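You operate a simulated robot arm through the tools that you are given. There is no shell and no other tool. Be economical: measure what you need, move in short steps, check, and stop when the job is done.

You are at the controls of a simulated two-armed robot. One attempt, no reset.

TASK
Put the green exhaust cover on the top of the wooden bench away on the shelf of the wooden bench. Put the red carb from the top of the wooden bench on the shelf under the pipe rack and the gold carb on top of the green rubber foot. Put one of the small grease cans from the shelf under the belt board on the blue filter pack. Put one of the shaft collars from the shelf under the belt board on the green parts tray. Take the 125 cc alloy plate from the shelf of the blue stand and leave it on the shelf of the grey stand. Take the yellow tube on the top of the brown cabinet and put it away on the shelf under the pipe rack. Do these in any order. Set down upright: carb, yellow tube.

It is judged by the outcome, as a careful person would: the job done as asked, and still so three seconds after it is handed in. It fails if anything else is knocked over, pushed out of place, dropped, spilled or broken. A push-on lid holds only when it is set on centred and level and pressed home; a screw cap is set on level and turned clockwise until tight.

THE ROBOT
Two 7-joint arms with two-finger parallel grippers on one trunk, on a base that drives. Base frame: it is fixed to the floor where the robot stands at the start and does not move with it; the origin is under the middle of the robot, x ahead of it, y to its left, z up. Units: mm, degrees, N and s.
The left shoulder is at the start at [70, 177, 1095], the right one opposite. With the tool pointing down near the work surface each hand reaches from about 100 to 380 mm from the robot's upright axis, wherever it stands, measured 20 degrees to its own side. Places, roughly: alloy plate [3000, 750, 250]; blue filter pack [750, -1500, 750]; carb [750, 500, 1000]; green exhaust cover (6x6x4 cm) [700, 100, 900]; green parts tray [500, 500, 750]; green rubber foot (7x7x4 cm) [700, 900, 900]; shaft collar (6x6x2 cm) [1400, 0, 400]; shelf of the grey stand [2100, 1000, 300]; shelf of the wooden bench [700, 400, 200]; shelf under the pipe rack [1500, -1400, 400]; small grease can [1500, 250, 500]; yellow tube [-2000, -4250, 1000]. Payload 3.43 kg a hand.
The TCP of each hand is the grasp point between the finger pads, 30 mm short of the fingertips. In the tool frame z runs along the fingers and y along their closing line. Largest opening 94 mm; finger width 28, thickness 10; the body of the gripper, 50 by 96 mm, starts 55 mm behind the TCP.
Orientation is told as [roll, pitch, yaw] about the base's x, y, z axes, in that order, counted from this pose: with the fingers straight down and closing along the base's y, the tool's x points along the base's -x, its y along +y and its z along -z.

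THE INTERFACE
- The arms move only by the tool drive_tool. It takes "left_increments", "right_increments" or both (then of equal length, played together; a hand with none holds still); each is a list of rows, each a list of 3 entries, a list of its own where there are three numbers: the shift along the tool's x, y, z in mm, then the turn, a rotation vector about the tool's x, y, z in degrees, then the gripper command, from -1 (shut) to 1 (fully open), values between in proportion. In form: [[[dx, dy, dz], [rx, ry, rz], gripper], ...]. A call has 1 to 8 rows; each row shifts and turns the commanded pose from where the row before left it, along the tool's axes as they then stand. Rows are played at 5 a second. More than 50 mm and 8.6 degrees between two rows, or a gripper value outside its range, and nothing of the call is played. Where a pose cannot be reached the arm comes as near as it can. A force on the tool above 40 N (or 10 N above the force at the start of the call, whichever is more), or a blocked arm, ends the call early, and 0.2 s more pass. Each finger travels about 153 mm/s and halts on what it meets, pressing with about 38 N; the grip force reading is that of the motor and also rises with nothing between the fingers. The clock runs only during rows and for 0.2 s after the last one: add rows that do not move to give the fingers time. It gives the time, the measured TCP pose, the force on the tool (base axes), the opening and the grip force at its end, in the units of the frame above (readings bear some noise), with the torque about the TCP (base axes, N m) and any sound that the robot's microphone picked up, and new pictures: "pictures" is both (left out), scene, wrist or none (wrist: the cameras of the hands that moved).
- Cameras (640 x 400 px; columns grow to the right, rows downward): "scene" is now at [128.3, 35.3, 1406.6]; the picture's right is [0.42, -0.91, 0.00], its down [-0.58, -0.27, -0.77] and it looks along [0.70, 0.32, -0.64] (base axes); focal length 286 px, centre (320, 200). "left" rides on the left gripper at [76, -14, -103] in its tool frame; the picture's right is [0.18, 0.98, 0.00], its down [-0.75, 0.14, -0.64] and it looks along [-0.63, 0.12, 0.77] (tool axes); focal length 243 px, centre (320, 200). "right" rides on the right gripper at [76, 14, -102] in its tool frame; the picture's right is [-0.18, 0.98, 0.00], its down [-0.75, -0.14, -0.64] and it looks along [-0.63, -0.12, 0.77] (tool axes); focal length 243 px, centre (320, 200). There is no depth. A picture from a camera that has moved, and an enlarged one, comes with that camera's place and axes in the base frame and with its lens.
- move_column(by): slides the trunk up (or, below 0, down) by that many mm; the arms and the scene camera ride with it, the base frame stays. It gives what a move gives, with no picture.
- drive_base(legs): drives the robot by 1 to 6 legs, each [ahead, turn to the left] in mm and degrees, along the robot's own axes; the way and the turn of a leg run together, so that a leg with both is an arc; at most 1500 mm and 180 degrees a leg. The arms and the cameras ride along, it lands a little off, and it stops where it bumps. It gives what a move gives, and a new picture of the scene camera.
- pan_tilt(pan, tilt): turns the head with the scene camera to pan (to the left, within 86 degrees either way) and tilt (down, from -29 to 69), counted from straight ahead of the robot. It gives what a move gives, and a new picture of the scene camera.
- inspect(camera, box): a new picture of the part [left, top, right, bottom] of that camera's present view, enlarged. It takes no simulated time.
- close_job(): hands the job in; it is judged then, once.

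Work in short steps. Places have to be worked out from the pictures, the camera data and where the tool is seen: move nearer, look again, correct. Check each grasp and each placing, and mend what went wrong. You have 207 turns and 260 pictures in all, those below and enlarged ones among them. Open the grippers and draw the arms clear of the work before you hand the job in, unless the task says otherwise; then end with one line.

The tools are called after "Request:" as a command line: name --argument value ..., lists and objects as JSON in quotes. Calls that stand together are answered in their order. drive_tool: Moves the arms, as the interface text tells. Its arguments: {"type":"object","properties":{"left_increments":{"type":"array"},"right_increments":{"type":"array"},"pictures":{"type":"string","enum":["both","scene","wrist","none"]}},"required":[]} The other tools are called the same way: move_column (by) slides the trunk up or down; drive_base (legs) drives the base; pan_tilt (pan, tilt) turns the head that bears the scene camera; inspect (camera, box) takes an enlarged picture of a part of a camera's view; close_job () hands the job in.

At the start:

```text
t: 0.0
left_position: [372.7, 453.0, 1122.9]
left_orientation: [0.1, 0.0, 0.0]
left_ft_force: [0.3, 0.2, -0.3]
left_wrist_torque: [0.0, 0.0, 0.0]
left_finger_gap: 94.1
left_grasp_force: 0.1
right_position: [356.4, 34.2, 1100.4]
right_orientation: [0.1, 0.1, 0.1]
right_ft_force: [0.4, 0.2, 0.6]
right_wrist_torque: [0.01, -0.01, -0.02]
right_finger_gap: 94.0
right_grasp_force: 0.1
trunk travel left (down, up): [-675.0, 165.0]
robot x, y, heading: [3.6, 1.6, -0.0]
head pan, tilt: [24.9, 39.5]
```

scene: 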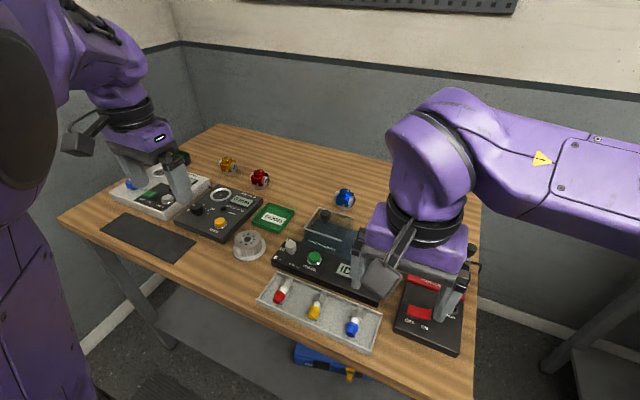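
right: 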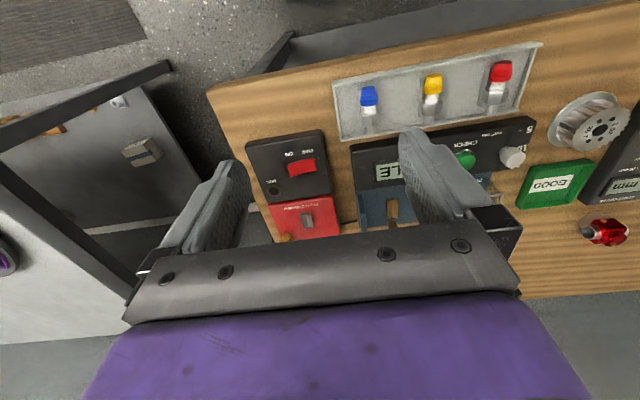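
left: 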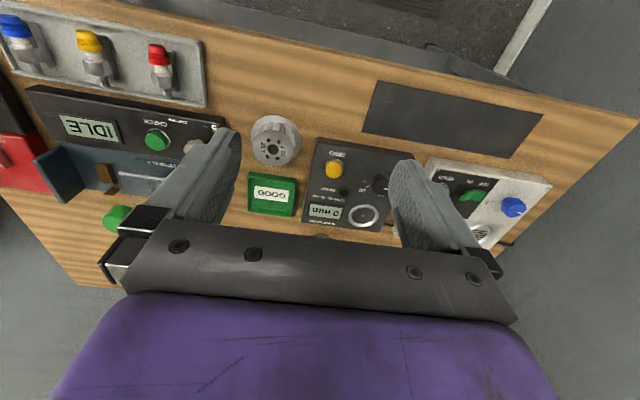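

The bench top is ahead with carbs at its rear; I enlarge that part to identify things.

Request:
inspect --camera "scene" --box '[60, 120, 380, 320]'

Request:
pan_tilt --pan -10 --tilt 45

```text
2.00 times, centred on (220, 220) of scene
camera zoom: at [128.3, 35.3, 1406.6], right [0.42, -0.91, 0.0], down [-0.58, -0.27, -0.77], along [0.7, 0.32, -0.64], focal length 572 px, centre (520, 160)
```

zoom: 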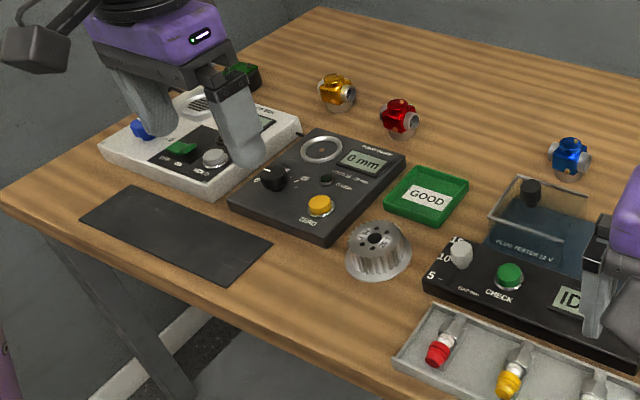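

```text
t: 1.0
left_position: [373.8, 452.8, 1123.0]
left_orientation: [0.1, -0.1, 0.0]
left_ft_force: [0.4, 0.2, 0.6]
left_wrist_torque: [-0.03, -0.03, 0.0]
left_finger_gap: 94.1
left_grasp_force: 0.0
right_position: [356.8, 33.4, 1099.9]
right_orientation: [0.1, 0.1, 0.0]
right_ft_force: [0.1, -0.6, 0.5]
right_wrist_torque: [0.02, -0.01, -0.02]
right_finger_gap: 94.0
right_grasp_force: 0.0
trunk travel left (down, up): [-675.0, 165.0]
robot x, y, heading: [1.7, 1.6, 0.0]
head pan, tilt: [-10.0, 45.0]
camera scene: at [131.0, -14.6, 1398.6], right [-0.17, -0.98, 0.0], down [-0.7, 0.12, -0.71], along [0.7, -0.12, -0.71], focal length 286 px, centre (320, 200)
```

scene: 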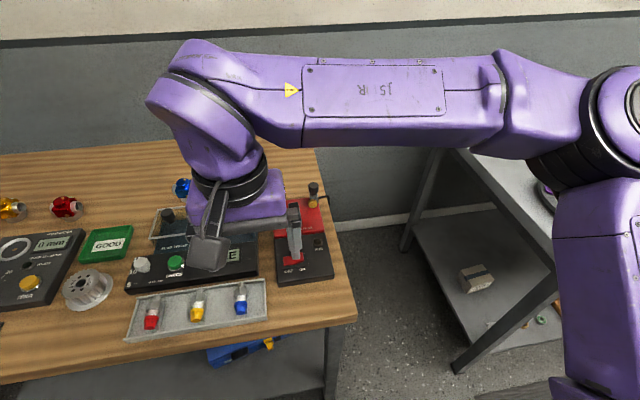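

The bench top seems to lie near z 845. I look around to learn the layout of the room.

Request:
pan_tilt --pan -60 --tilt 25

Request:
pan_tilt --pan 70 --tilt 25

Request:
pan_tilt --pan 15 --tilt 5

```text
t: 2.2
left_position: [374.1, 454.3, 1122.2]
left_orientation: [0.1, -0.1, 0.0]
left_ft_force: [-0.8, -0.2, -0.5]
left_wrist_torque: [0.0, 0.01, 0.01]
left_finger_gap: 94.2
left_grasp_force: 0.0
right_position: [356.6, 33.7, 1099.0]
right_orientation: [0.0, 0.2, -0.1]
right_ft_force: [-0.2, 0.3, 0.1]
right_wrist_torque: [-0.01, 0.02, 0.0]
right_finger_gap: 94.0
right_grasp_force: 0.0
trunk travel left (down, up): [-675.0, 165.0]
robot x, y, heading: [1.7, 0.3, -0.0]
head pan, tilt: [-60.0, 25.0]
camera scene: at [97.0, -80.3, 1429.1], right [-0.87, -0.5, 0.0], down [-0.21, 0.37, -0.91], along [0.45, -0.78, -0.42], focal length 286 px, centre (320, 200)
```

scene: 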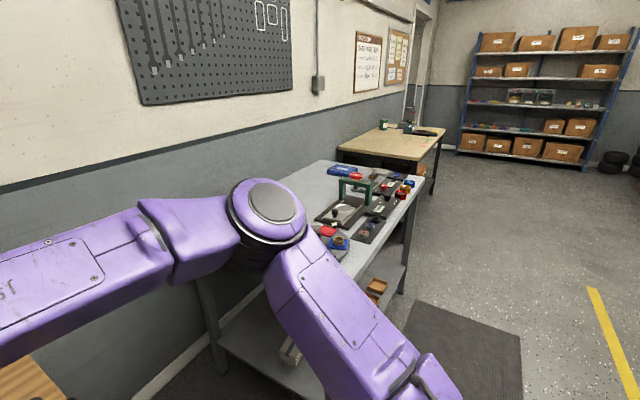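

```text
t: 4.3
left_position: [373.1, 453.5, 1122.4]
left_orientation: [0.1, -0.1, 0.0]
left_ft_force: [-0.3, -0.4, -0.2]
left_wrist_torque: [0.01, 0.03, 0.03]
left_finger_gap: 94.0
left_grasp_force: 0.0
right_position: [356.9, 32.8, 1100.5]
right_orientation: [0.1, 0.1, -0.1]
right_ft_force: [0.6, 0.4, -0.6]
right_wrist_torque: [0.0, 0.0, 0.01]
right_finger_gap: 93.7
right_grasp_force: 0.0
trunk travel left (down, up): [-675.0, 165.0]
robot x, y, heading: [2.1, 1.2, -0.1]
head pan, tilt: [70.0, 25.0]
camera scene: at [82.4, 86.0, 1429.1], right [0.94, -0.34, 0.0], down [-0.14, -0.4, -0.91], along [0.31, 0.85, -0.42], focal length 286 px, centre (320, 200)
```

scene: 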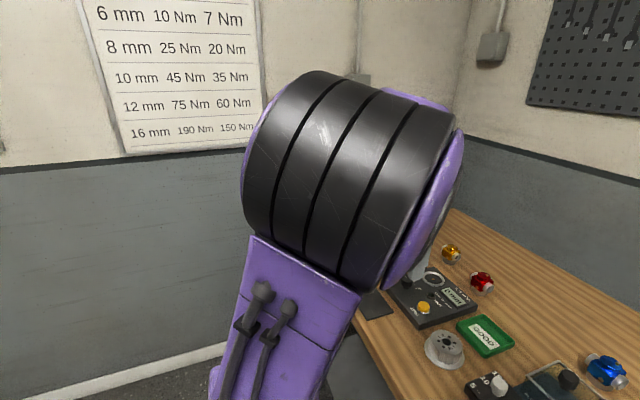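

```text
t: 5.5
left_position: [372.9, 453.1, 1122.2]
left_orientation: [0.1, -0.1, 0.0]
left_ft_force: [0.0, 0.1, -1.4]
left_wrist_torque: [-0.01, 0.02, 0.02]
left_finger_gap: 94.2
left_grasp_force: 0.0
right_position: [356.8, 33.6, 1099.6]
right_orientation: [0.0, 0.1, 0.1]
right_ft_force: [-0.8, 0.7, -0.2]
right_wrist_torque: [-0.02, 0.04, 0.0]
right_finger_gap: 94.0
right_grasp_force: 0.1
trunk travel left (down, up): [-675.0, 165.0]
robot x, y, heading: [-1.7, 1.9, 0.1]
head pan, tilt: [15.0, 5.0]
camera scene: at [139.6, 23.3, 1461.5], right [0.26, -0.97, 0.0], down [-0.08, -0.02, -1.0], along [0.96, 0.26, -0.09], focal length 286 px, centre (320, 200)
```

scene: 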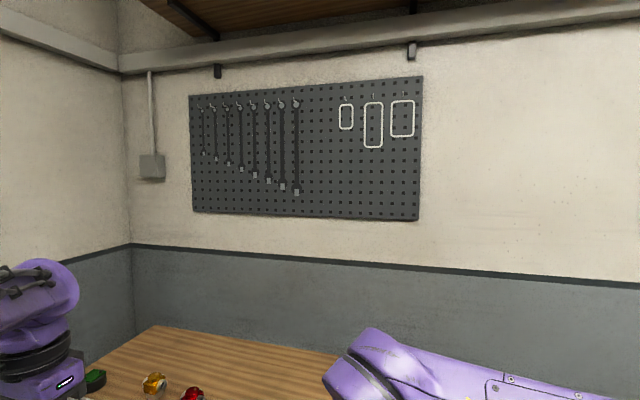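

The work room B lies behind the wall, reached through the far door. First I look straight down to see the bench edge against the robot base.

Request:
pan_tilt --pan 0 --tilt 69

```text
t: 6.9
left_position: [372.2, 454.7, 1121.8]
left_orientation: [0.1, -0.2, 0.0]
left_ft_force: [0.6, 0.4, 1.6]
left_wrist_torque: [0.0, 0.03, -0.02]
left_finger_gap: 94.1
left_grasp_force: 0.0
right_position: [356.4, 33.9, 1099.9]
right_orientation: [0.1, 0.2, 0.1]
right_ft_force: [0.2, 0.2, -0.7]
right_wrist_torque: [0.01, -0.02, 0.01]
right_finger_gap: 93.8
right_grasp_force: 0.1
trunk travel left (down, up): [-675.0, 165.0]
robot x, y, heading: [1.9, -0.8, 0.3]
head pan, tilt: [0.0, 68.8]
camera scene: at [106.9, -0.6, 1369.7], right [0.0, -1.0, 0.0], down [-0.93, 0.0, -0.36], along [0.36, 0.0, -0.93], focal length 286 px, centre (320, 200)
```

scene: 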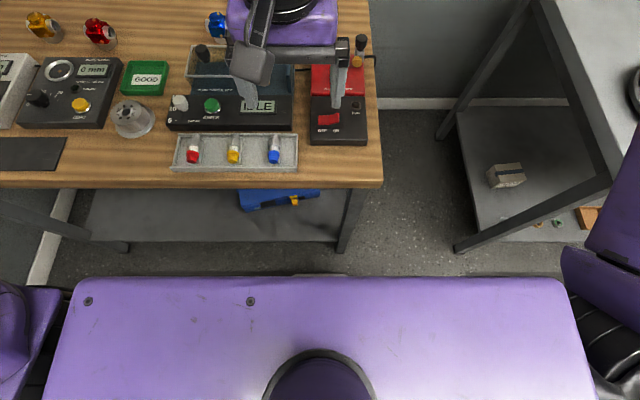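

Bench edge is at x≈343 and the chassis front about x≈220, so I drive ahead 85 mm to bring the parts closer.

Request:
drive_base --legs '[[85, 0]]'

```text
t: 8.0
left_position: [457.1, 454.0, 1122.2]
left_orientation: [0.2, 0.0, 0.0]
left_ft_force: [-0.4, -0.2, -1.0]
left_wrist_torque: [-0.03, 0.03, 0.0]
left_finger_gap: 93.8
left_grasp_force: 0.0
right_position: [440.9, 33.6, 1099.9]
right_orientation: [0.1, 0.0, -0.1]
right_ft_force: [0.0, 0.5, 0.7]
right_wrist_torque: [0.01, 0.02, 0.01]
right_finger_gap: 93.9
right_grasp_force: 0.0
trunk travel left (down, up): [-675.0, 165.0]
robot x, y, heading: [84.4, -1.6, -0.0]
head pan, tilt: [0.0, 68.8]
camera scene: at [191.3, -0.7, 1369.8], right [0.0, -1.0, 0.0], down [-0.93, 0.0, -0.36], along [0.36, 0.0, -0.93], focal length 286 px, centre (320, 200)
```

scene: 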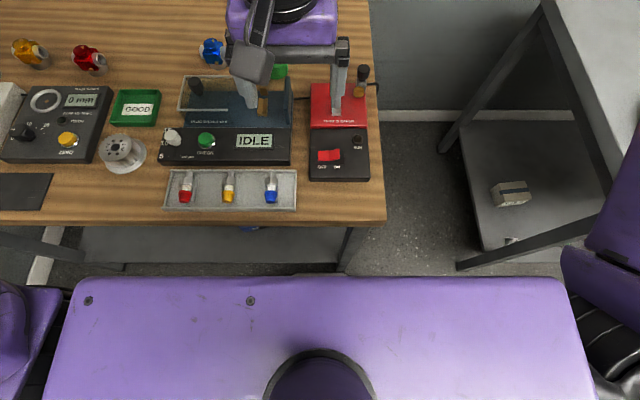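

The green cover sits behind the plug tester at about (712, 92). I move the right hand over it, staying high, to test reach.

Request:
drive_tool --right_increments '[[[-45, 10, 0], [0, 0, 0], 1], [[-45, 10, 0], [0, 0, 0], 1], [[-45, 10, 0], [0, 0, 0], 1], [[-45, 10, 0], [0, 0, 0], 1], [[-45, 10, 0], [0, 0, 0], 1], [[-40, 8, 0], [0, 0, 0], 1], [[0, 0, 0], [0, 0, 0], 1]]' --pictures "wrist"

```text
t: 9.6
left_position: [458.3, 453.9, 1121.5]
left_orientation: [0.0, -0.2, 0.0]
left_ft_force: [0.3, 0.6, 0.5]
left_wrist_torque: [-0.01, -0.03, 0.01]
left_finger_gap: 93.8
left_grasp_force: 0.2
right_position: [632.7, 77.2, 1099.2]
right_orientation: [0.1, 0.1, -0.1]
right_ft_force: [0.4, -0.4, 0.5]
right_wrist_torque: [0.0, 0.0, 0.02]
right_finger_gap: 94.2
right_grasp_force: 0.1
right hand out of reach, approached as far as the arm can: row 5, 6
trunk travel left (down, up): [-675.0, 165.0]
robot x, y, heading: [81.0, -3.2, 0.1]
head pan, tilt: [0.0, 68.8]
camera right: at [556.2, 90.3, 1200.1], right [0.18, 0.98, 0.0], down [0.75, -0.14, 0.64], along [0.63, -0.12, -0.77], focal length 243 px, centre (320, 200)
```

right: 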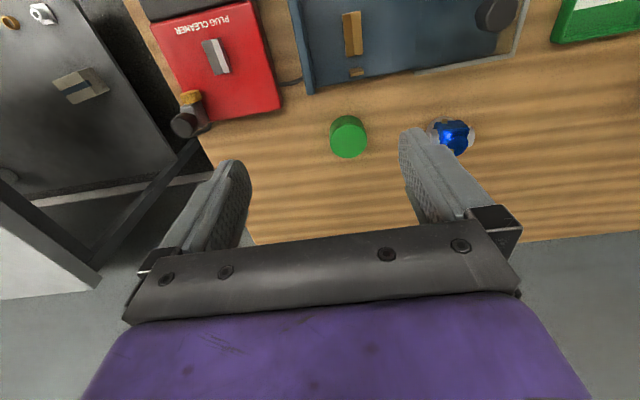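

The cover is seen at about (711, 100), top about z 880. Reach grows as the wrist comes down, so I lower 120 mm and read where the command stands.

Request:
drive_tool --right_increments '[[[0, 0, 40], [0, 0, 0], 1], [[0, 0, 40], [0, 0, 0], 1], [[0, 0, 40], [0, 0, 0], 1], [[0, 0, 0], [0, 0, 0], 1]]' --pictures "none"

```text
t: 10.6
left_position: [457.9, 453.3, 1121.9]
left_orientation: [0.0, -0.2, 0.0]
left_ft_force: [0.8, -0.4, 0.6]
left_wrist_torque: [0.03, 0.01, 0.01]
left_finger_gap: 94.0
left_grasp_force: 0.0
right_position: [632.0, 75.4, 979.0]
right_orientation: [0.1, 0.0, 0.0]
right_ft_force: [0.7, 0.5, 0.3]
right_wrist_torque: [0.0, -0.02, -0.02]
right_finger_gap: 93.8
right_grasp_force: 0.1
trunk travel left (down, up): [-675.0, 165.0]
robot x, y, heading: [84.8, 1.8, 0.3]
head pan, tilt: [0.0, 68.8]
```

Command continues from where the arm stands. Now forward to over the cover.

Request:
drive_tool --right_increments '[[[-40, 12, 0], [0, 0, 0], 1], [[-39, 12, 0], [0, 0, 0], 1], [[0, 0, 0], [0, 0, 0], 1]]' --pictures "wrist"

```text
t: 11.4
left_position: [458.2, 452.7, 1123.7]
left_orientation: [0.2, -0.2, 0.0]
left_ft_force: [0.9, 0.3, -0.4]
left_wrist_torque: [0.0, -0.01, 0.01]
left_finger_gap: 94.1
left_grasp_force: 0.0
right_position: [674.1, 86.8, 977.6]
right_orientation: [0.1, 0.1, 0.0]
right_ft_force: [-1.1, -1.1, -0.1]
right_wrist_torque: [0.02, 0.01, 0.0]
right_finger_gap: 94.0
right_grasp_force: 0.1
right hand out of reach, approached as far as the arm can: row 2
trunk travel left (down, up): [-675.0, 165.0]
robot x, y, heading: [83.2, 1.5, -0.2]
head pan, tilt: [0.0, 68.8]
camera right: at [598.2, 100.9, 1078.2], right [0.18, 0.98, 0.0], down [0.75, -0.14, 0.64], along [0.63, -0.12, -0.77], focal length 243 px, centre (320, 200)
```

right: 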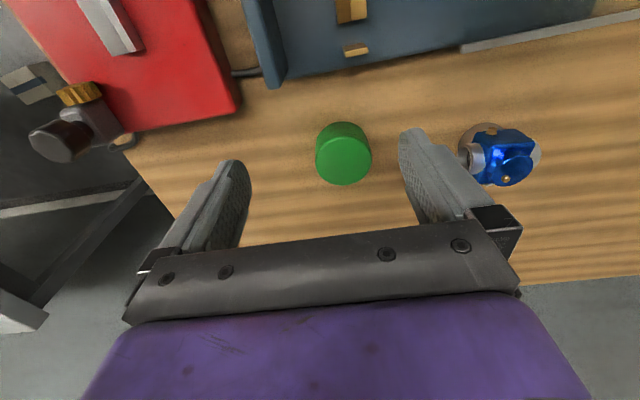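

With a vertical tool the arm falls ~25 mm short, so I pitch the tool 30° forward and then move along it to just above the cover.

Request:
drive_tool --right_increments '[[[0, 0, 0], [0, -7.5, 0], 1], [[0, 0, 0], [0, -7.5, 0], 1], [[0, 0, 0], [0, -7.5, 0], 1], [[0, 0, 0], [0, -7.5, 0], 1], [[14, 13, 20], [0, 0, 0], 1], [[0, 0, 35], [0, 0, 0], 1], [[0, 0, 0], [0, 0, 0], 1]]' --pictures "wrist"

```text
t: 13.0
left_position: [457.5, 453.2, 1122.6]
left_orientation: [0.1, -0.3, 0.0]
left_ft_force: [0.0, 0.3, -0.8]
left_wrist_torque: [-0.02, -0.01, 0.02]
left_finger_gap: 94.2
left_grasp_force: 0.1
right_position: [689.0, 100.1, 922.4]
right_orientation: [0.0, -30.1, 0.0]
right_ft_force: [-1.1, -0.7, -0.3]
right_wrist_torque: [0.01, 0.04, -0.04]
right_finger_gap: 93.7
right_grasp_force: 0.0
trunk travel left (down, up): [-675.0, 165.0]
robot x, y, heading: [84.6, -2.6, -0.1]
head pan, tilt: [0.0, 68.8]
camera right: at [570.7, 114.5, 972.1], right [0.16, 0.98, 0.09], down [0.33, -0.14, 0.93], along [0.93, -0.12, -0.35], focal length 243 px, centre (320, 200)
```

right: 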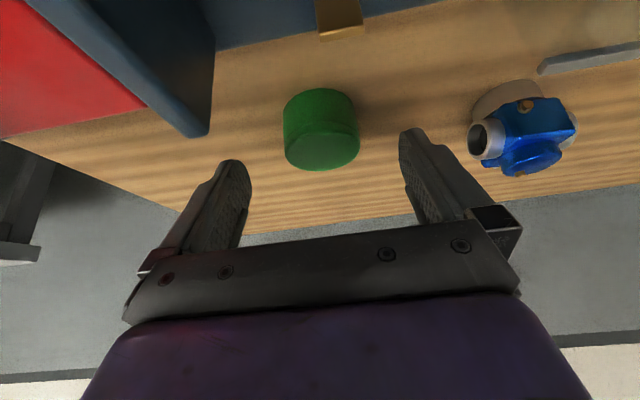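

The cover centre reads about (711, 101), top z≈885, so table ≈845. I advance 40 mm along the tool and close.

Request:
drive_tool --right_increments '[[[-2, 1, 20], [0, 0, 0], 1], [[0, 0, 20], [0, 0, 0], 1], [[0, 0, 0], [0, 0, 0], 1], [[0, 0, 0], [0, 0, 0], -1], [[0, 0, 0], [0, 0, 0], -1], [[0, 0, 0], [0, 0, 0], -1]]' --pictures "wrist"

```text
t: 14.4
left_position: [457.8, 452.2, 1123.0]
left_orientation: [0.1, -0.1, 0.1]
left_ft_force: [0.4, 0.1, -1.1]
left_wrist_torque: [0.02, -0.05, 0.0]
left_finger_gap: 93.8
left_grasp_force: 0.0
right_position: [710.8, 102.5, 889.5]
right_orientation: [0.1, -29.9, 0.0]
right_ft_force: [0.0, 0.1, 0.3]
right_wrist_torque: [0.03, -0.03, 0.01]
right_finger_gap: 53.4
right_grasp_force: 38.1
trunk travel left (down, up): [-675.0, 165.0]
robot x, y, heading: [83.0, 0.9, -0.1]
head pan, tilt: [0.0, 68.8]
camera right: at [592.7, 116.3, 938.7], right [0.16, 0.98, 0.09], down [0.33, -0.14, 0.93], along [0.93, -0.12, -0.35], focal length 243 px, centre (320, 200)
```

right: 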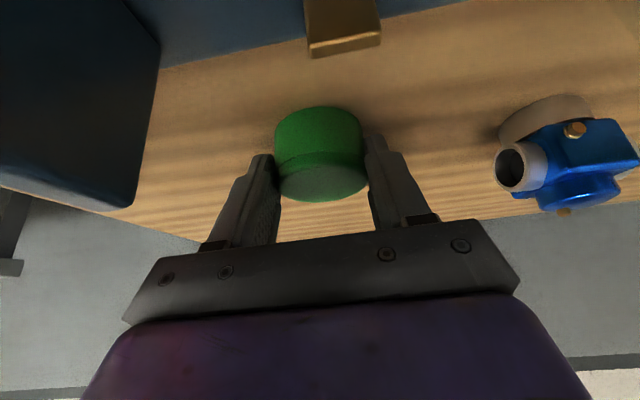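

Gripped at 53 mm. I lift straight up and draw the hand back.

Request:
drive_tool --right_increments '[[[-25, 0, -43], [0, 0, 0], -1], [[-25, 0, -43], [0, 0, 0], -1], [[-20, 0, -35], [0, 0, 0], -1], [[40, 0, -23], [0, 0, 0], -1], [[40, 0, -23], [0, 0, 0], -1], [[40, 0, -23], [0, 0, 0], -1], [[40, 0, -23], [0, 0, 0], -1], [[40, 0, -23], [0, 0, 0], -1]]' --pictures "none"

Request:
drive_base --legs '[[-430, 0]]'

Request:
move_column --by -560

Request:
pan_tilt --pan 5 --tilt 35

```text
t: 16.2
left_position: [456.4, 454.5, 1123.1]
left_orientation: [0.1, -0.2, 0.0]
left_ft_force: [-0.4, -0.1, -0.6]
left_wrist_torque: [0.01, -0.02, 0.0]
left_finger_gap: 94.0
left_grasp_force: 0.1
right_position: [478.3, 102.7, 1029.3]
right_orientation: [0.0, -30.0, -0.2]
right_ft_force: [-0.2, -0.1, 0.2]
right_wrist_torque: [0.0, -0.01, 0.03]
right_finger_gap: 50.5
right_grasp_force: 37.9
trunk travel left (down, up): [-675.0, 165.0]
robot x, y, heading: [88.0, -0.1, 0.3]
head pan, tilt: [0.0, 68.8]
```

```text
t: 18.8
left_position: [24.8, 453.7, 1122.1]
left_orientation: [0.1, 0.0, -0.1]
left_ft_force: [0.4, 0.0, -0.4]
left_wrist_torque: [-0.04, 0.02, 0.0]
left_finger_gap: 93.9
left_grasp_force: 0.1
right_position: [48.5, 102.7, 1028.6]
right_orientation: [0.1, -29.9, 0.0]
right_ft_force: [-0.4, 0.6, 0.2]
right_wrist_torque: [0.04, 0.0, 0.0]
right_finger_gap: 50.5
right_grasp_force: 38.5
trunk travel left (down, up): [-675.0, 165.0]
robot x, y, heading: [-348.1, 0.7, 0.2]
head pan, tilt: [0.0, 68.8]
camera scene: at [-239.7, -0.6, 1369.7], right [0.0, -1.0, 0.0], down [-0.93, 0.0, -0.36], along [0.36, 0.0, -0.93], focal length 286 px, centre (320, 200)
```

scene: 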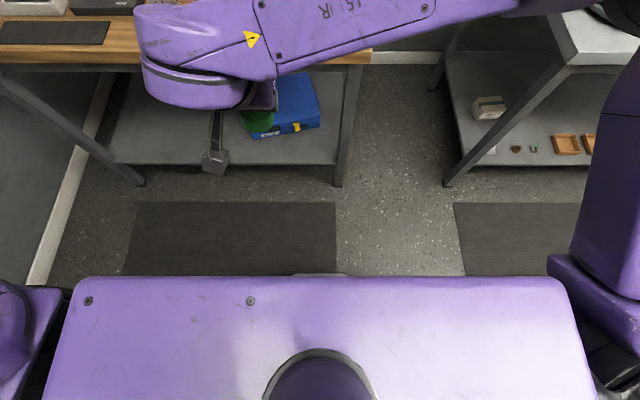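

```text
refused: -560 is not a number from -400 to 400
```

```text
t: 19.8
left_position: [25.3, 453.9, 1122.2]
left_orientation: [0.0, -0.1, 0.1]
left_ft_force: [0.1, -0.3, -0.7]
left_wrist_torque: [0.02, 0.01, 0.01]
left_finger_gap: 94.0
left_grasp_force: 0.1
right_position: [48.5, 102.5, 1029.6]
right_orientation: [0.2, -29.9, 0.0]
right_ft_force: [-0.6, -0.1, -0.3]
right_wrist_torque: [-0.01, 0.01, -0.01]
right_finger_gap: 50.2
right_grasp_force: 38.2
trunk travel left (down, up): [-675.0, 165.0]
robot x, y, heading: [-348.3, -0.3, -0.1]
head pan, tilt: [5.0, 35.0]
camera scene: at [-208.0, 7.1, 1413.3], right [0.09, -1.0, 0.0], down [-0.57, -0.05, -0.82], along [0.82, 0.07, -0.57], focal length 286 px, centre (320, 200)
```

scene: 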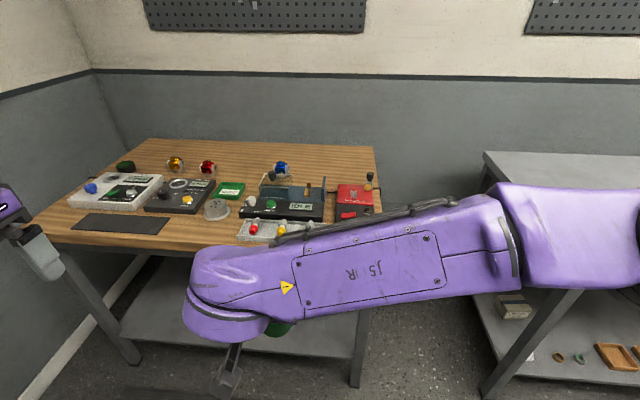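

The bench shelf's left half is free (blue toolbox at y 0–300). I move the robot 480 mm to its left while keeping the heading.

Request:
drive_base --legs '[[0, 90], [480, 0], [0, -90]]'

Request:
move_column --by -400

Request:
move_column --by -170

Request:
pan_tilt --pan 0 --tilt 30

```text
t: 30.2
left_position: [41.3, 925.2, 1121.6]
left_orientation: [0.1, -0.2, -0.9]
left_ft_force: [0.1, 0.7, 0.4]
left_wrist_torque: [-0.02, 0.03, 0.0]
left_finger_gap: 94.0
left_grasp_force: 0.2
right_position: [57.8, 572.9, 1029.0]
right_orientation: [0.1, -29.9, -0.9]
right_ft_force: [0.0, -0.2, 0.4]
right_wrist_torque: [-0.04, 0.04, 0.01]
right_finger_gap: 49.8
right_grasp_force: 38.0
trunk travel left (down, up): [-675.0, 165.0]
robot x, y, heading: [-338.8, 474.7, -1.0]
head pan, tilt: [5.0, 35.0]
camera scene: at [-200.3, 482.1, 1413.4], right [0.07, -1.0, 0.0], down [-0.57, -0.04, -0.82], along [0.82, 0.06, -0.57], focal length 286 px, centre (320, 200)
```

scene: 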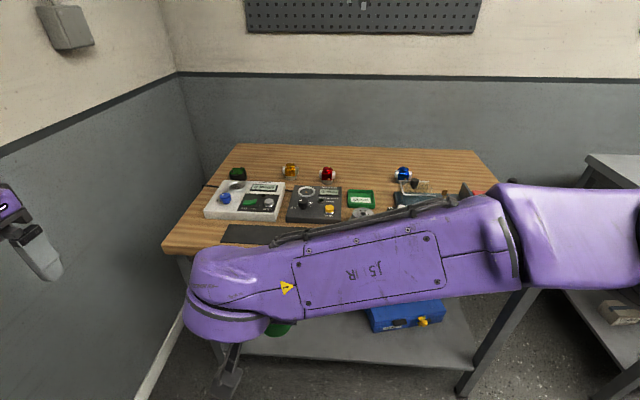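

```text
t: 34.1
left_position: [41.2, 925.4, 722.4]
left_orientation: [0.1, -0.1, -1.0]
left_ft_force: [-0.1, 1.0, -0.3]
left_wrist_torque: [0.0, 0.02, -0.02]
left_finger_gap: 93.9
left_grasp_force: 0.1
right_position: [58.0, 572.4, 628.6]
right_orientation: [-0.1, -29.9, -1.0]
right_ft_force: [0.1, 0.2, 0.1]
right_wrist_torque: [-0.03, 0.0, 0.02]
right_finger_gap: 49.4
right_grasp_force: 38.2
trunk travel left (down, up): [-275.0, 565.0]
robot x, y, heading: [-338.4, 477.9, -1.0]
head pan, tilt: [5.0, 35.0]
```

```text
t: 36.0
left_position: [41.1, 924.1, 551.6]
left_orientation: [0.1, -0.2, -1.0]
left_ft_force: [1.0, -0.2, 0.6]
left_wrist_torque: [-0.02, 0.0, -0.02]
left_finger_gap: 94.2
left_grasp_force: 0.0
right_position: [58.3, 572.6, 458.4]
right_orientation: [0.1, -29.9, -1.0]
right_ft_force: [-0.3, -0.5, 0.1]
right_wrist_torque: [0.02, -0.01, 0.0]
right_finger_gap: 49.3
right_grasp_force: 37.9
trunk travel left (down, up): [-105.0, 735.0]
robot x, y, heading: [-337.0, 479.3, -0.9]
head pan, tilt: [5.0, 35.0]
```

```text
t: 36.6
left_position: [40.8, 922.8, 552.2]
left_orientation: [0.1, -0.1, -1.0]
left_ft_force: [0.3, 0.2, 0.3]
left_wrist_torque: [-0.04, 0.06, 0.02]
left_finger_gap: 94.0
left_grasp_force: 0.0
right_position: [56.9, 574.4, 457.9]
right_orientation: [-0.2, -29.9, -0.9]
right_ft_force: [0.2, -0.8, -0.4]
right_wrist_torque: [0.01, 0.0, -0.01]
right_finger_gap: 49.5
right_grasp_force: 37.7
trunk travel left (down, up): [-105.0, 735.0]
robot x, y, heading: [-341.7, 478.2, -0.9]
head pan, tilt: [0.0, 30.0]
camera scene: at [-197.8, 474.4, 851.1], right [-0.02, -1.0, 0.0], down [-0.5, 0.01, -0.87], along [0.87, -0.01, -0.5], focal length 286 px, centre (320, 200)
```

scene: 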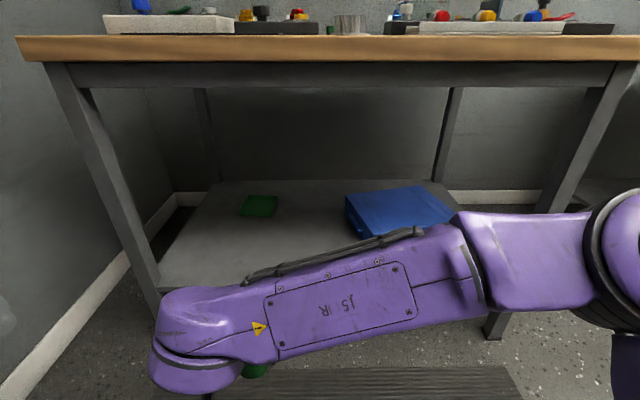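

The free front-left of the shelf is at z≈230. I drive ahead 190 mm and check the cover in the hand.

Request:
drive_base --legs '[[190, 0.9]]'

Request:
drive_tool --right_increments '[[[-43, -15, 25], [0, 0, 0], -1], [[-43, -15, 25], [0, 0, 0], -1], [[-43, -15, 25], [0, 0, 0], -1], [[0, 0, 0], [0, 0, 0], -1]]' --pictures "wrist"

```text
t: 38.2
left_position: [226.3, 929.8, 552.2]
left_orientation: [0.1, -0.1, -0.1]
left_ft_force: [0.4, -0.1, 0.3]
left_wrist_torque: [0.01, 0.04, 0.0]
left_finger_gap: 94.3
left_grasp_force: 0.1
right_position: [247.8, 577.5, 459.0]
right_orientation: [0.0, -29.9, 0.0]
right_ft_force: [0.2, 0.0, -0.4]
right_wrist_torque: [-0.03, -0.02, 0.0]
right_finger_gap: 49.4
right_grasp_force: 37.6
trunk travel left (down, up): [-105.0, 735.0]
robot x, y, heading: [-149.1, 476.3, -0.1]
head pan, tilt: [0.0, 30.0]
camera scene: at [-6.0, 475.0, 851.2], right [0.0, -1.0, 0.0], down [-0.5, 0.0, -0.87], along [0.87, 0.0, -0.5], focal length 286 px, centre (320, 200)
```

scene: 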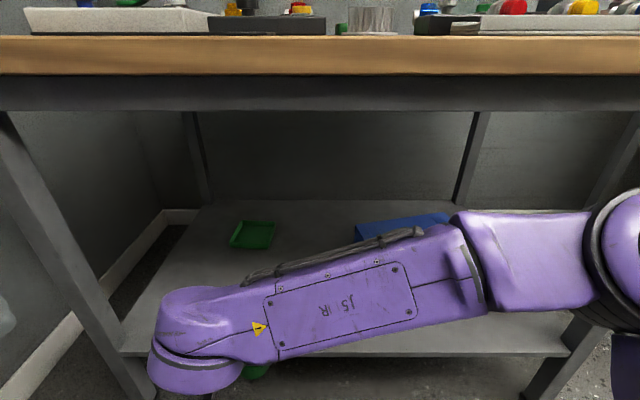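

```text
refused: row 1 steps farther than a row can; nothing moved
```

Row was slightly too long; I shorten the steps and move the hand forward at height.

Request:
drive_tool --right_increments '[[[-39, -15, 22], [0, 0, 0], -1], [[-39, -15, 22], [0, 0, 0], -1], [[-39, -15, 22], [0, 0, 0], -1], [[-39, -15, 22], [0, 0, 0], -1], [[0, 0, 0], [0, 0, 0], -1]]' --pictures "wrist"

```text
t: 39.4
left_position: [226.8, 928.4, 551.2]
left_orientation: [0.1, -0.1, -0.1]
left_ft_force: [-0.1, 0.9, 0.3]
left_wrist_torque: [0.06, -0.02, 0.01]
left_finger_gap: 94.0
left_grasp_force: 0.1
right_position: [427.3, 518.7, 458.7]
right_orientation: [0.0, -29.9, 0.0]
right_ft_force: [0.3, -0.5, -1.0]
right_wrist_torque: [0.01, 0.0, 0.02]
right_finger_gap: 49.1
right_grasp_force: 38.3
trunk travel left (down, up): [-105.0, 735.0]
robot x, y, heading: [-145.9, 477.6, 0.2]
head pan, tilt: [0.0, 30.0]
camera right: at [309.9, 532.0, 508.3], right [0.16, 0.98, 0.09], down [0.33, -0.14, 0.93], along [0.93, -0.12, -0.35], focal length 243 px, centre (320, 200)
```

right: 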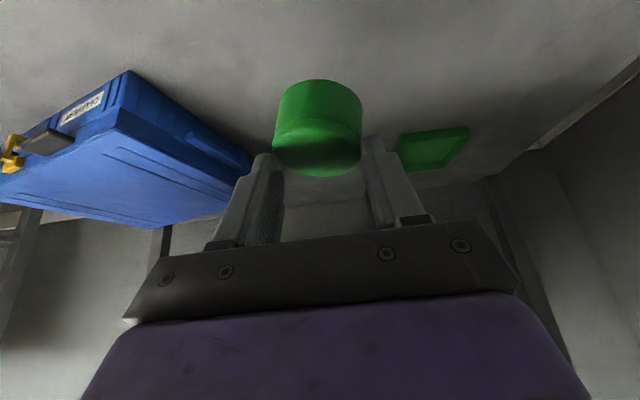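

The cover has slipped ~15 mm toward the fingertips, so I lower it onto the shelf promptly: forward 45, down 140.

Request:
drive_tool --right_increments '[[[-39, 0, 22], [0, 0, 0], -1], [[23, 0, 40], [0, 0, 0], -1], [[23, 0, 40], [0, 0, 0], -1], [[23, 0, 40], [0, 0, 0], -1], [[0, 0, 0], [0, 0, 0], -1]]' --pictures "wrist"

```text
t: 40.6
left_position: [226.6, 927.9, 552.7]
left_orientation: [0.1, 0.0, -0.1]
left_ft_force: [0.4, 0.2, -0.1]
left_wrist_torque: [0.0, 0.01, 0.01]
left_finger_gap: 94.2
left_grasp_force: 0.1
right_position: [472.6, 518.0, 321.7]
right_orientation: [0.1, -29.9, -0.2]
right_ft_force: [0.1, 0.4, -0.1]
right_wrist_torque: [0.0, 0.01, 0.01]
right_finger_gap: 49.4
right_grasp_force: 38.2
trunk travel left (down, up): [-105.0, 735.0]
robot x, y, heading: [-148.3, 471.5, 0.1]
head pan, tilt: [0.0, 30.0]
camera right: at [354.1, 532.2, 371.0], right [0.16, 0.98, 0.09], down [0.33, -0.14, 0.93], along [0.93, -0.12, -0.35], focal length 243 px, centre (320, 200)
```

right: 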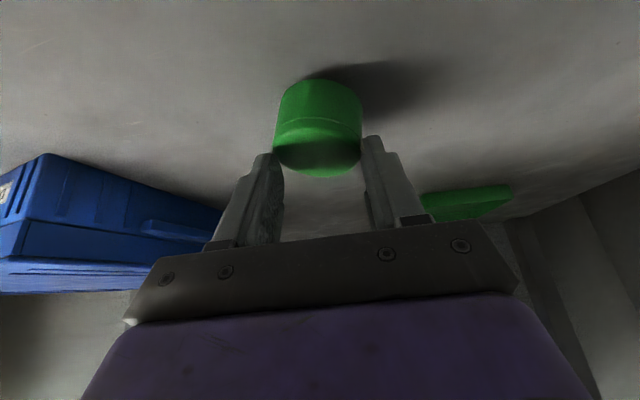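

The shadow shows it still above the shelf; I lower in 8 mm steps watching force.

Request:
drive_tool --right_increments '[[[4, 0, 7], [0, 0, 0], -1], [[4, 0, 7], [0, 0, 0], -1], [[4, 0, 7], [0, 0, 0], -1]]' --pictures "wrist"

```text
t: 41.5
left_position: [224.2, 928.5, 554.0]
left_orientation: [0.0, -0.4, -0.1]
left_ft_force: [0.8, 0.1, 0.1]
left_wrist_torque: [-0.02, 0.01, 0.01]
left_finger_gap: 93.9
left_grasp_force: 0.1
right_position: [473.5, 520.9, 307.7]
right_orientation: [0.5, -31.0, 0.0]
right_ft_force: [-9.2, -2.1, 21.7]
right_wrist_torque: [-0.52, 0.64, -0.19]
right_finger_gap: 50.8
right_grasp_force: 37.8
trunk travel left (down, up): [-105.0, 735.0]
robot x, y, heading: [-146.1, 476.0, -0.0]
head pan, tilt: [0.0, 30.0]
stopped in row 3 (right hand): the force on the tool passed its limit at 42 N (the readings are from after the stop); the commanded pose is now the measured one
camera right: at [355.1, 533.5, 354.8], right [0.15, 0.98, 0.1], down [0.32, -0.15, 0.94], along [0.94, -0.11, -0.34], focal length 243 px, centre (320, 200)
```

right: 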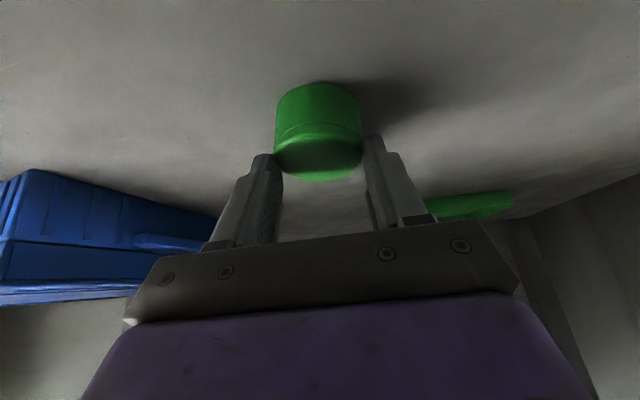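

It touches the shelf. I open the fingers, then withdraw back and up along the tool.

Request:
drive_tool --right_increments '[[[0, 0, 0], [0, 0, 0], 0.3], [[0, 0, 0], [0, 0, 0], 1], [[0, 0, 0], [0, 0, 0], 1], [[0, 0, -40], [0, 0, 0], 1], [[0, 0, -40], [0, 0, 0], 1], [[0, 0, 0], [0, 0, 0], 1]]' --pictures "wrist"

```text
t: 42.9
left_position: [225.3, 929.3, 550.9]
left_orientation: [0.1, -0.1, 0.0]
left_ft_force: [-0.2, 0.0, 0.3]
left_wrist_torque: [0.01, 0.01, 0.0]
left_finger_gap: 94.1
left_grasp_force: 0.1
right_position: [432.7, 520.3, 371.9]
right_orientation: [0.4, -30.5, 0.1]
right_ft_force: [0.2, -0.7, 0.2]
right_wrist_torque: [-0.04, 0.04, 0.0]
right_finger_gap: 93.8
right_grasp_force: 0.1
trunk travel left (down, up): [-105.0, 735.0]
robot x, y, heading: [-146.9, 476.9, -0.2]
head pan, tilt: [0.0, 30.0]
camera right: at [314.8, 532.5, 420.5], right [0.15, 0.98, 0.1], down [0.32, -0.15, 0.93], along [0.93, -0.11, -0.34], focal length 243 px, centre (320, 200)
```

right: 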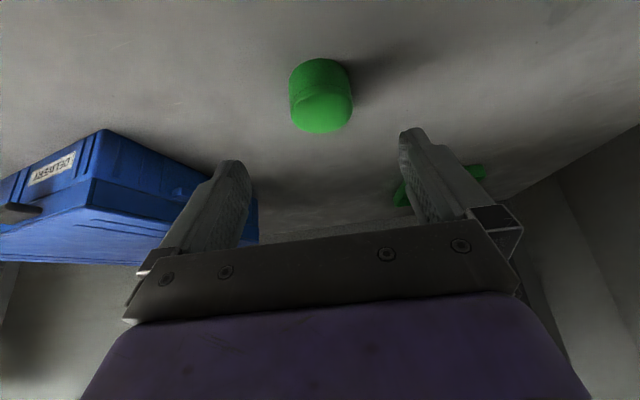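

The cover stands upright on the shelf. I pull the hand back out, back away, raise the trunk.

Request:
drive_tool --right_increments '[[[40, 0, -23], [0, 0, 0], 1], [[40, 0, -23], [0, 0, 0], 1], [[40, 0, -23], [0, 0, 0], 1], [[40, 0, -23], [0, 0, 0], 1], [[40, 0, -23], [0, 0, 0], 1]]' --pictures "none"

Request:
drive_base --legs '[[-230, 0]]'

Request:
move_column --by 400

Request:
move_column --by 170

Request:
drive_base --legs '[[450, 0]]'

```text
t: 44.1
left_position: [224.6, 929.5, 551.7]
left_orientation: [0.1, -0.1, 0.0]
left_ft_force: [-0.7, -0.2, -0.4]
left_wrist_torque: [0.02, 0.04, -0.04]
left_finger_gap: 94.0
left_grasp_force: 0.0
right_position: [202.2, 518.0, 369.5]
right_orientation: [0.4, -30.5, 0.0]
right_ft_force: [-0.8, 0.1, -0.6]
right_wrist_torque: [0.01, -0.01, -0.04]
right_finger_gap: 93.9
right_grasp_force: 0.1
trunk travel left (down, up): [-105.0, 735.0]
robot x, y, heading: [-146.8, 475.5, -0.2]
head pan, tilt: [0.0, 30.0]
```

```text
t: 45.8
left_position: [-8.4, 927.8, 554.2]
left_orientation: [0.0, -0.1, -0.2]
left_ft_force: [-1.1, -0.9, 0.5]
left_wrist_torque: [0.02, -0.02, 0.0]
left_finger_gap: 94.1
left_grasp_force: 0.1
right_position: [-29.8, 517.4, 369.6]
right_orientation: [0.4, -30.5, -0.1]
right_ft_force: [-0.2, -0.6, -0.2]
right_wrist_torque: [0.05, -0.02, 0.02]
right_finger_gap: 93.9
right_grasp_force: 0.2
trunk travel left (down, up): [-105.0, 735.0]
robot x, y, heading: [-378.9, 477.4, -0.4]
head pan, tilt: [0.0, 30.0]
camera scene: at [-240.7, 474.9, 851.2], right [0.0, -1.0, 0.0], down [-0.5, 0.0, -0.87], along [0.87, 0.0, -0.5], focal length 286 px, centre (320, 200)
```

scene: 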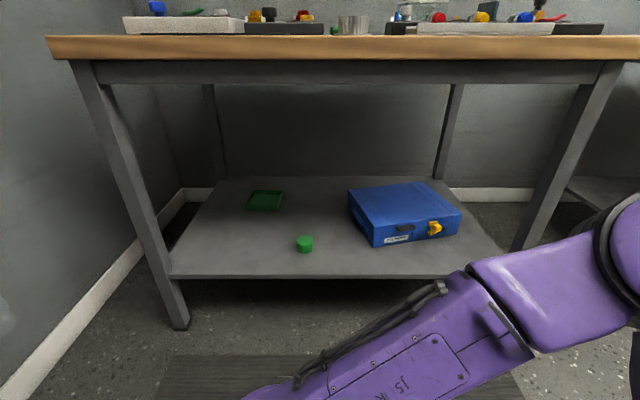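

```text
t: 49.6
left_position: [-7.6, 929.3, 951.7]
left_orientation: [0.1, -0.1, -0.2]
left_ft_force: [0.1, 0.4, -0.7]
left_wrist_torque: [0.04, 0.0, 0.02]
left_finger_gap: 93.9
left_grasp_force: 0.0
right_position: [-30.6, 518.1, 770.8]
right_orientation: [0.4, -30.5, -0.1]
right_ft_force: [-0.8, -0.2, -0.7]
right_wrist_torque: [0.05, -0.04, -0.04]
right_finger_gap: 93.9
right_grasp_force: 0.2
trunk travel left (down, up): [-505.0, 335.0]
robot x, y, heading: [-381.1, 478.8, 0.3]
head pan, tilt: [0.0, 30.0]
```

```text
t: 51.6
left_position: [-8.2, 928.0, 1121.9]
left_orientation: [0.1, -0.1, -0.3]
left_ft_force: [0.3, 0.3, 0.2]
left_wrist_torque: [0.02, -0.03, 0.01]
left_finger_gap: 93.9
left_grasp_force: 0.0
right_position: [-31.9, 518.1, 939.2]
right_orientation: [0.4, -30.5, -0.2]
right_ft_force: [-0.4, -0.1, 0.4]
right_wrist_torque: [-0.03, 0.01, -0.03]
right_finger_gap: 94.1
right_grasp_force: 0.0
trunk travel left (down, up): [-675.0, 165.0]
robot x, y, heading: [-383.7, 476.0, -0.1]
head pan, tilt: [0.0, 30.0]
```

```text
t: 54.3
left_position: [439.0, 929.4, 1122.1]
left_orientation: [0.1, -0.1, 0.1]
left_ft_force: [-0.5, 0.4, 0.3]
left_wrist_torque: [-0.02, -0.02, 0.01]
left_finger_gap: 94.0
left_grasp_force: 0.1
right_position: [417.1, 518.5, 940.1]
right_orientation: [0.4, -30.5, 0.1]
right_ft_force: [-0.5, -0.3, -0.1]
right_wrist_torque: [0.01, 0.0, -0.02]
right_finger_gap: 94.2
right_grasp_force: 0.2
trunk travel left (down, up): [-675.0, 165.0]
robot x, y, heading: [67.1, 473.2, 0.0]
head pan, tilt: [0.0, 30.0]
camera scene: at [208.2, 474.8, 1421.2], right [0.0, -1.0, 0.0], down [-0.5, 0.0, -0.87], along [0.87, 0.0, -0.5], focal length 286 px, centre (320, 200)
```

scene: 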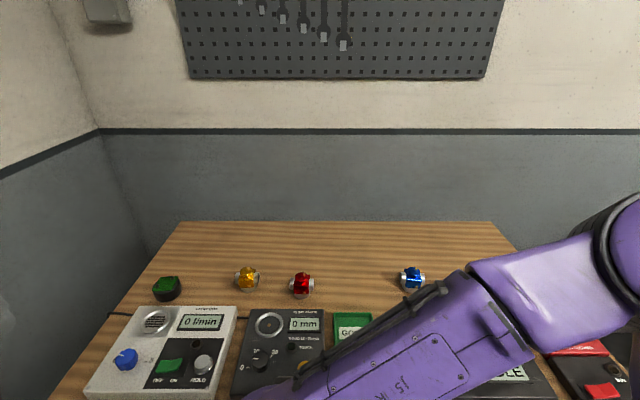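

The cover is standing on the shelf and all three carbs and the foot are visible. I enlarge them.

Request:
inspect --camera "scene" --box '[130, 230, 330, 355]'

```text
3.20 times, centred on (230, 292) of scene
camera zoom: at [208.2, 474.8, 1421.2], right [0.0, -1.0, 0.0], down [-0.5, 0.0, -0.87], along [0.87, 0.0, -0.5], focal length 916 px, centre (608, -96)
```

zoom: 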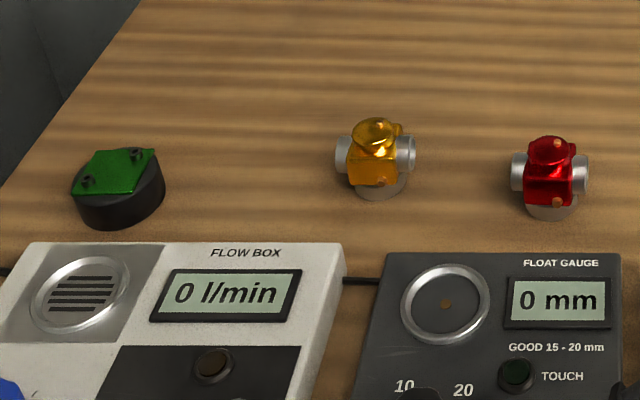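

Carbs: gold body at about (740, 660, 880), red at (721, 520), foot at about (722, 856). I bring the left hand over, pitched 30° forward.

Request:
drive_tool --left_increments '[[[0, -45, 0], [0, -7.5, 0], 1], [[0, -45, 0], [0, -7.5, 0], 1], [[0, -45, 0], [0, -7.5, 0], 1], [[0, -45, 0], [0, -7.5, 0], 1], [[-20, -45, 0], [0, 0, 0], 1], [[-20, -44, 0], [0, 0, 0], 1], [[-23, 0, 43], [0, 0, 0], 1], [[-23, 0, 43], [0, 0, 0], 1]]' --pictures "wrist"

```text
t: 56.1
left_position: [675.3, 777.7, 1049.0]
left_orientation: [0.2, -30.1, -0.2]
left_ft_force: [0.1, 0.2, -0.3]
left_wrist_torque: [0.01, 0.01, -0.02]
left_finger_gap: 93.9
left_grasp_force: 0.1
left hand out of reach, approached as far as the arm can: row 2, 3, 4, 5, 6
right_position: [419.8, 520.0, 938.7]
right_orientation: [0.3, -30.4, 0.1]
right_ft_force: [1.0, 0.1, -1.6]
right_wrist_torque: [0.0, 0.02, -0.04]
right_finger_gap: 94.3
right_grasp_force: 0.0
trunk travel left (down, up): [-675.0, 165.0]
robot x, y, heading: [64.9, 478.1, 0.2]
head pan, tilt: [0.0, 30.0]
camera left: at [558.4, 761.6, 1099.3], right [-0.16, 0.98, -0.09], down [0.33, 0.14, 0.93], along [0.93, 0.12, -0.35], focal length 243 px, centre (320, 200)
```

left: 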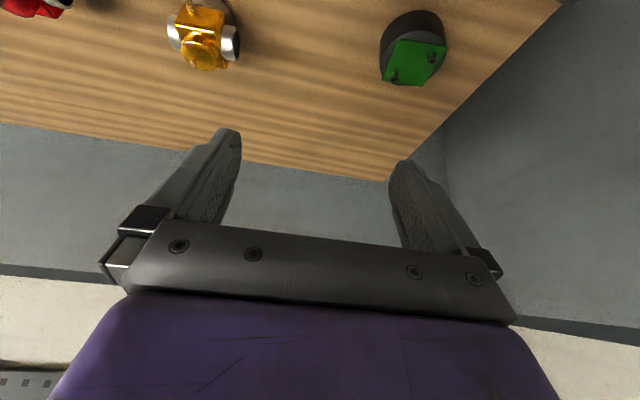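

Foot at (718, 857), gold at (745, 657). I move to a pre-grasp 80 mm short of the gold carb.

Request:
drive_tool --left_increments '[[[7, -40, 25], [0, 0, 0], 1], [[7, -40, 25], [0, 0, 0], 1], [[8, -40, 25], [0, 0, 0], 1], [[0, 0, 22], [0, 0, 0], 1], [[0, 0, 0], [0, 0, 0], 1]]' --pictures "wrist"

```text
t: 57.3
left_position: [700.7, 653.4, 954.9]
left_orientation: [0.1, -30.2, -0.1]
left_ft_force: [0.7, -0.1, -0.3]
left_wrist_torque: [-0.01, 0.0, -0.02]
left_finger_gap: 94.1
left_grasp_force: 0.1
right_position: [416.8, 520.0, 941.2]
right_orientation: [0.5, -30.6, -0.1]
right_ft_force: [0.5, -0.2, -0.3]
right_wrist_torque: [0.02, 0.0, -0.01]
right_finger_gap: 93.8
right_grasp_force: 0.1
trunk travel left (down, up): [-675.0, 165.0]
robot x, y, heading: [66.6, 474.9, -0.1]
head pan, tilt: [0.0, 30.0]
camera left: at [584.7, 638.9, 1006.5], right [-0.16, 0.98, -0.09], down [0.33, 0.14, 0.93], along [0.93, 0.12, -0.35], focal length 243 px, centre (320, 200)
```

left: 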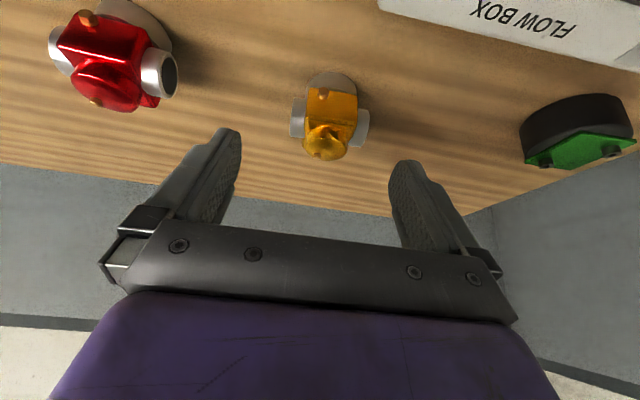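

Throat lies along y, centre (745, 662, 875). I advance 82 mm along the tool and grip the throat ends.

Request:
drive_tool --left_increments '[[[-3, 8, 30], [0, 0, 0], 1], [[0, 0, 30], [0, 0, 0], 1], [[0, 0, 22], [0, 0, 0], 1], [[0, 0, 0], [0, 0, 0], 1], [[0, 0, 0], [0, 0, 0], -1], [[0, 0, 0], [0, 0, 0], -1], [[0, 0, 0], [0, 0, 0], -1]]' --pictures "wrist"

```text
t: 58.9
left_position: [745.5, 664.8, 886.5]
left_orientation: [0.1, -30.1, -0.1]
left_ft_force: [-0.1, 0.1, -0.4]
left_wrist_torque: [0.05, 0.02, 0.02]
left_finger_gap: 61.6
left_grasp_force: 38.5
right_position: [418.0, 519.5, 940.0]
right_orientation: [0.4, -30.5, 0.0]
right_ft_force: [-0.4, 1.2, -0.3]
right_wrist_torque: [0.01, -0.03, 0.0]
right_finger_gap: 94.2
right_grasp_force: 0.1
trunk travel left (down, up): [-675.0, 165.0]
robot x, y, heading: [66.8, 475.0, 0.1]
head pan, tilt: [0.0, 30.0]
camera left: at [628.5, 648.6, 937.1], right [-0.16, 0.98, -0.09], down [0.33, 0.14, 0.93], along [0.93, 0.12, -0.35], focal length 243 px, centre (320, 200)
```

left: 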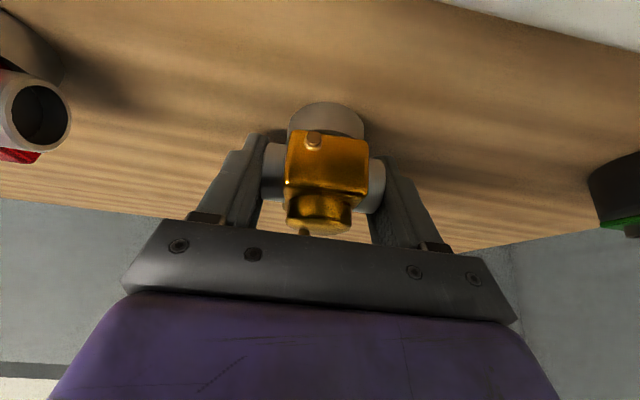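

Solid grip at 61.6 mm. I lift 80 mm and carry it toward the foot, stopping short to look.

Request:
drive_tool --left_increments '[[[-20, 0, -35], [0, 0, 0], -1], [[-20, 0, -35], [0, 0, 0], -1], [[12, 40, 7], [0, 0, 0], -1], [[12, 40, 7], [0, 0, 0], -1], [[0, 40, 0], [0, 0, 0], -1], [[0, 0, 0], [0, 0, 0], -1]]' --pictures "wrist"

Request:
inspect --camera "left" --box '[240, 40, 480, 190]'

```text
t: 60.3
left_position: [731.2, 783.3, 943.1]
left_orientation: [0.1, -30.0, -0.1]
left_ft_force: [-0.5, -0.3, -1.0]
left_wrist_torque: [0.01, 0.0, 0.01]
left_finger_gap: 61.7
left_grasp_force: 38.6
right_position: [418.2, 517.6, 940.0]
right_orientation: [0.4, -30.4, 0.0]
right_ft_force: [-0.4, 0.3, -0.6]
right_wrist_torque: [0.01, -0.01, 0.04]
right_finger_gap: 93.9
right_grasp_force: 0.0
trunk travel left (down, up): [-675.0, 165.0]
robot x, y, heading: [67.6, 477.0, 0.1]
head pan, tilt: [0.0, 30.0]
camera left: at [614.2, 768.0, 994.0], right [-0.16, 0.98, -0.09], down [0.33, 0.14, 0.93], along [0.93, 0.12, -0.35], focal length 243 px, centre (320, 200)
```

left: 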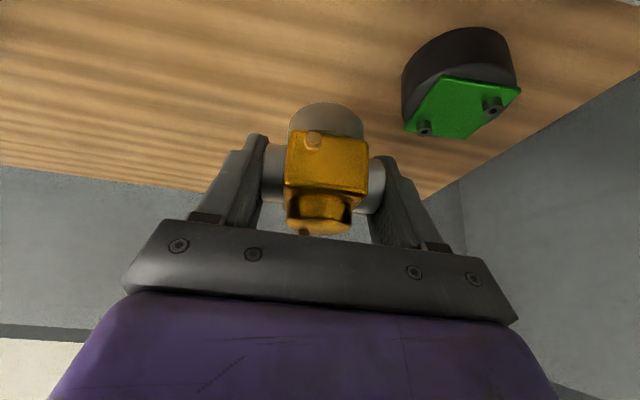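

```text
2.67 times, centred on (360, 115) of left
camera zoom: at [614.2, 768.0, 994.0], right [-0.16, 0.98, -0.09], down [0.33, 0.14, 0.93], along [0.93, 0.12, -0.35], focal length 647 px, centre (213, 427)
```

zoom: 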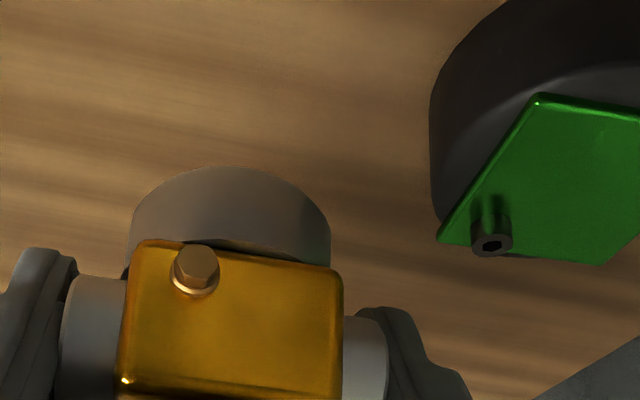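

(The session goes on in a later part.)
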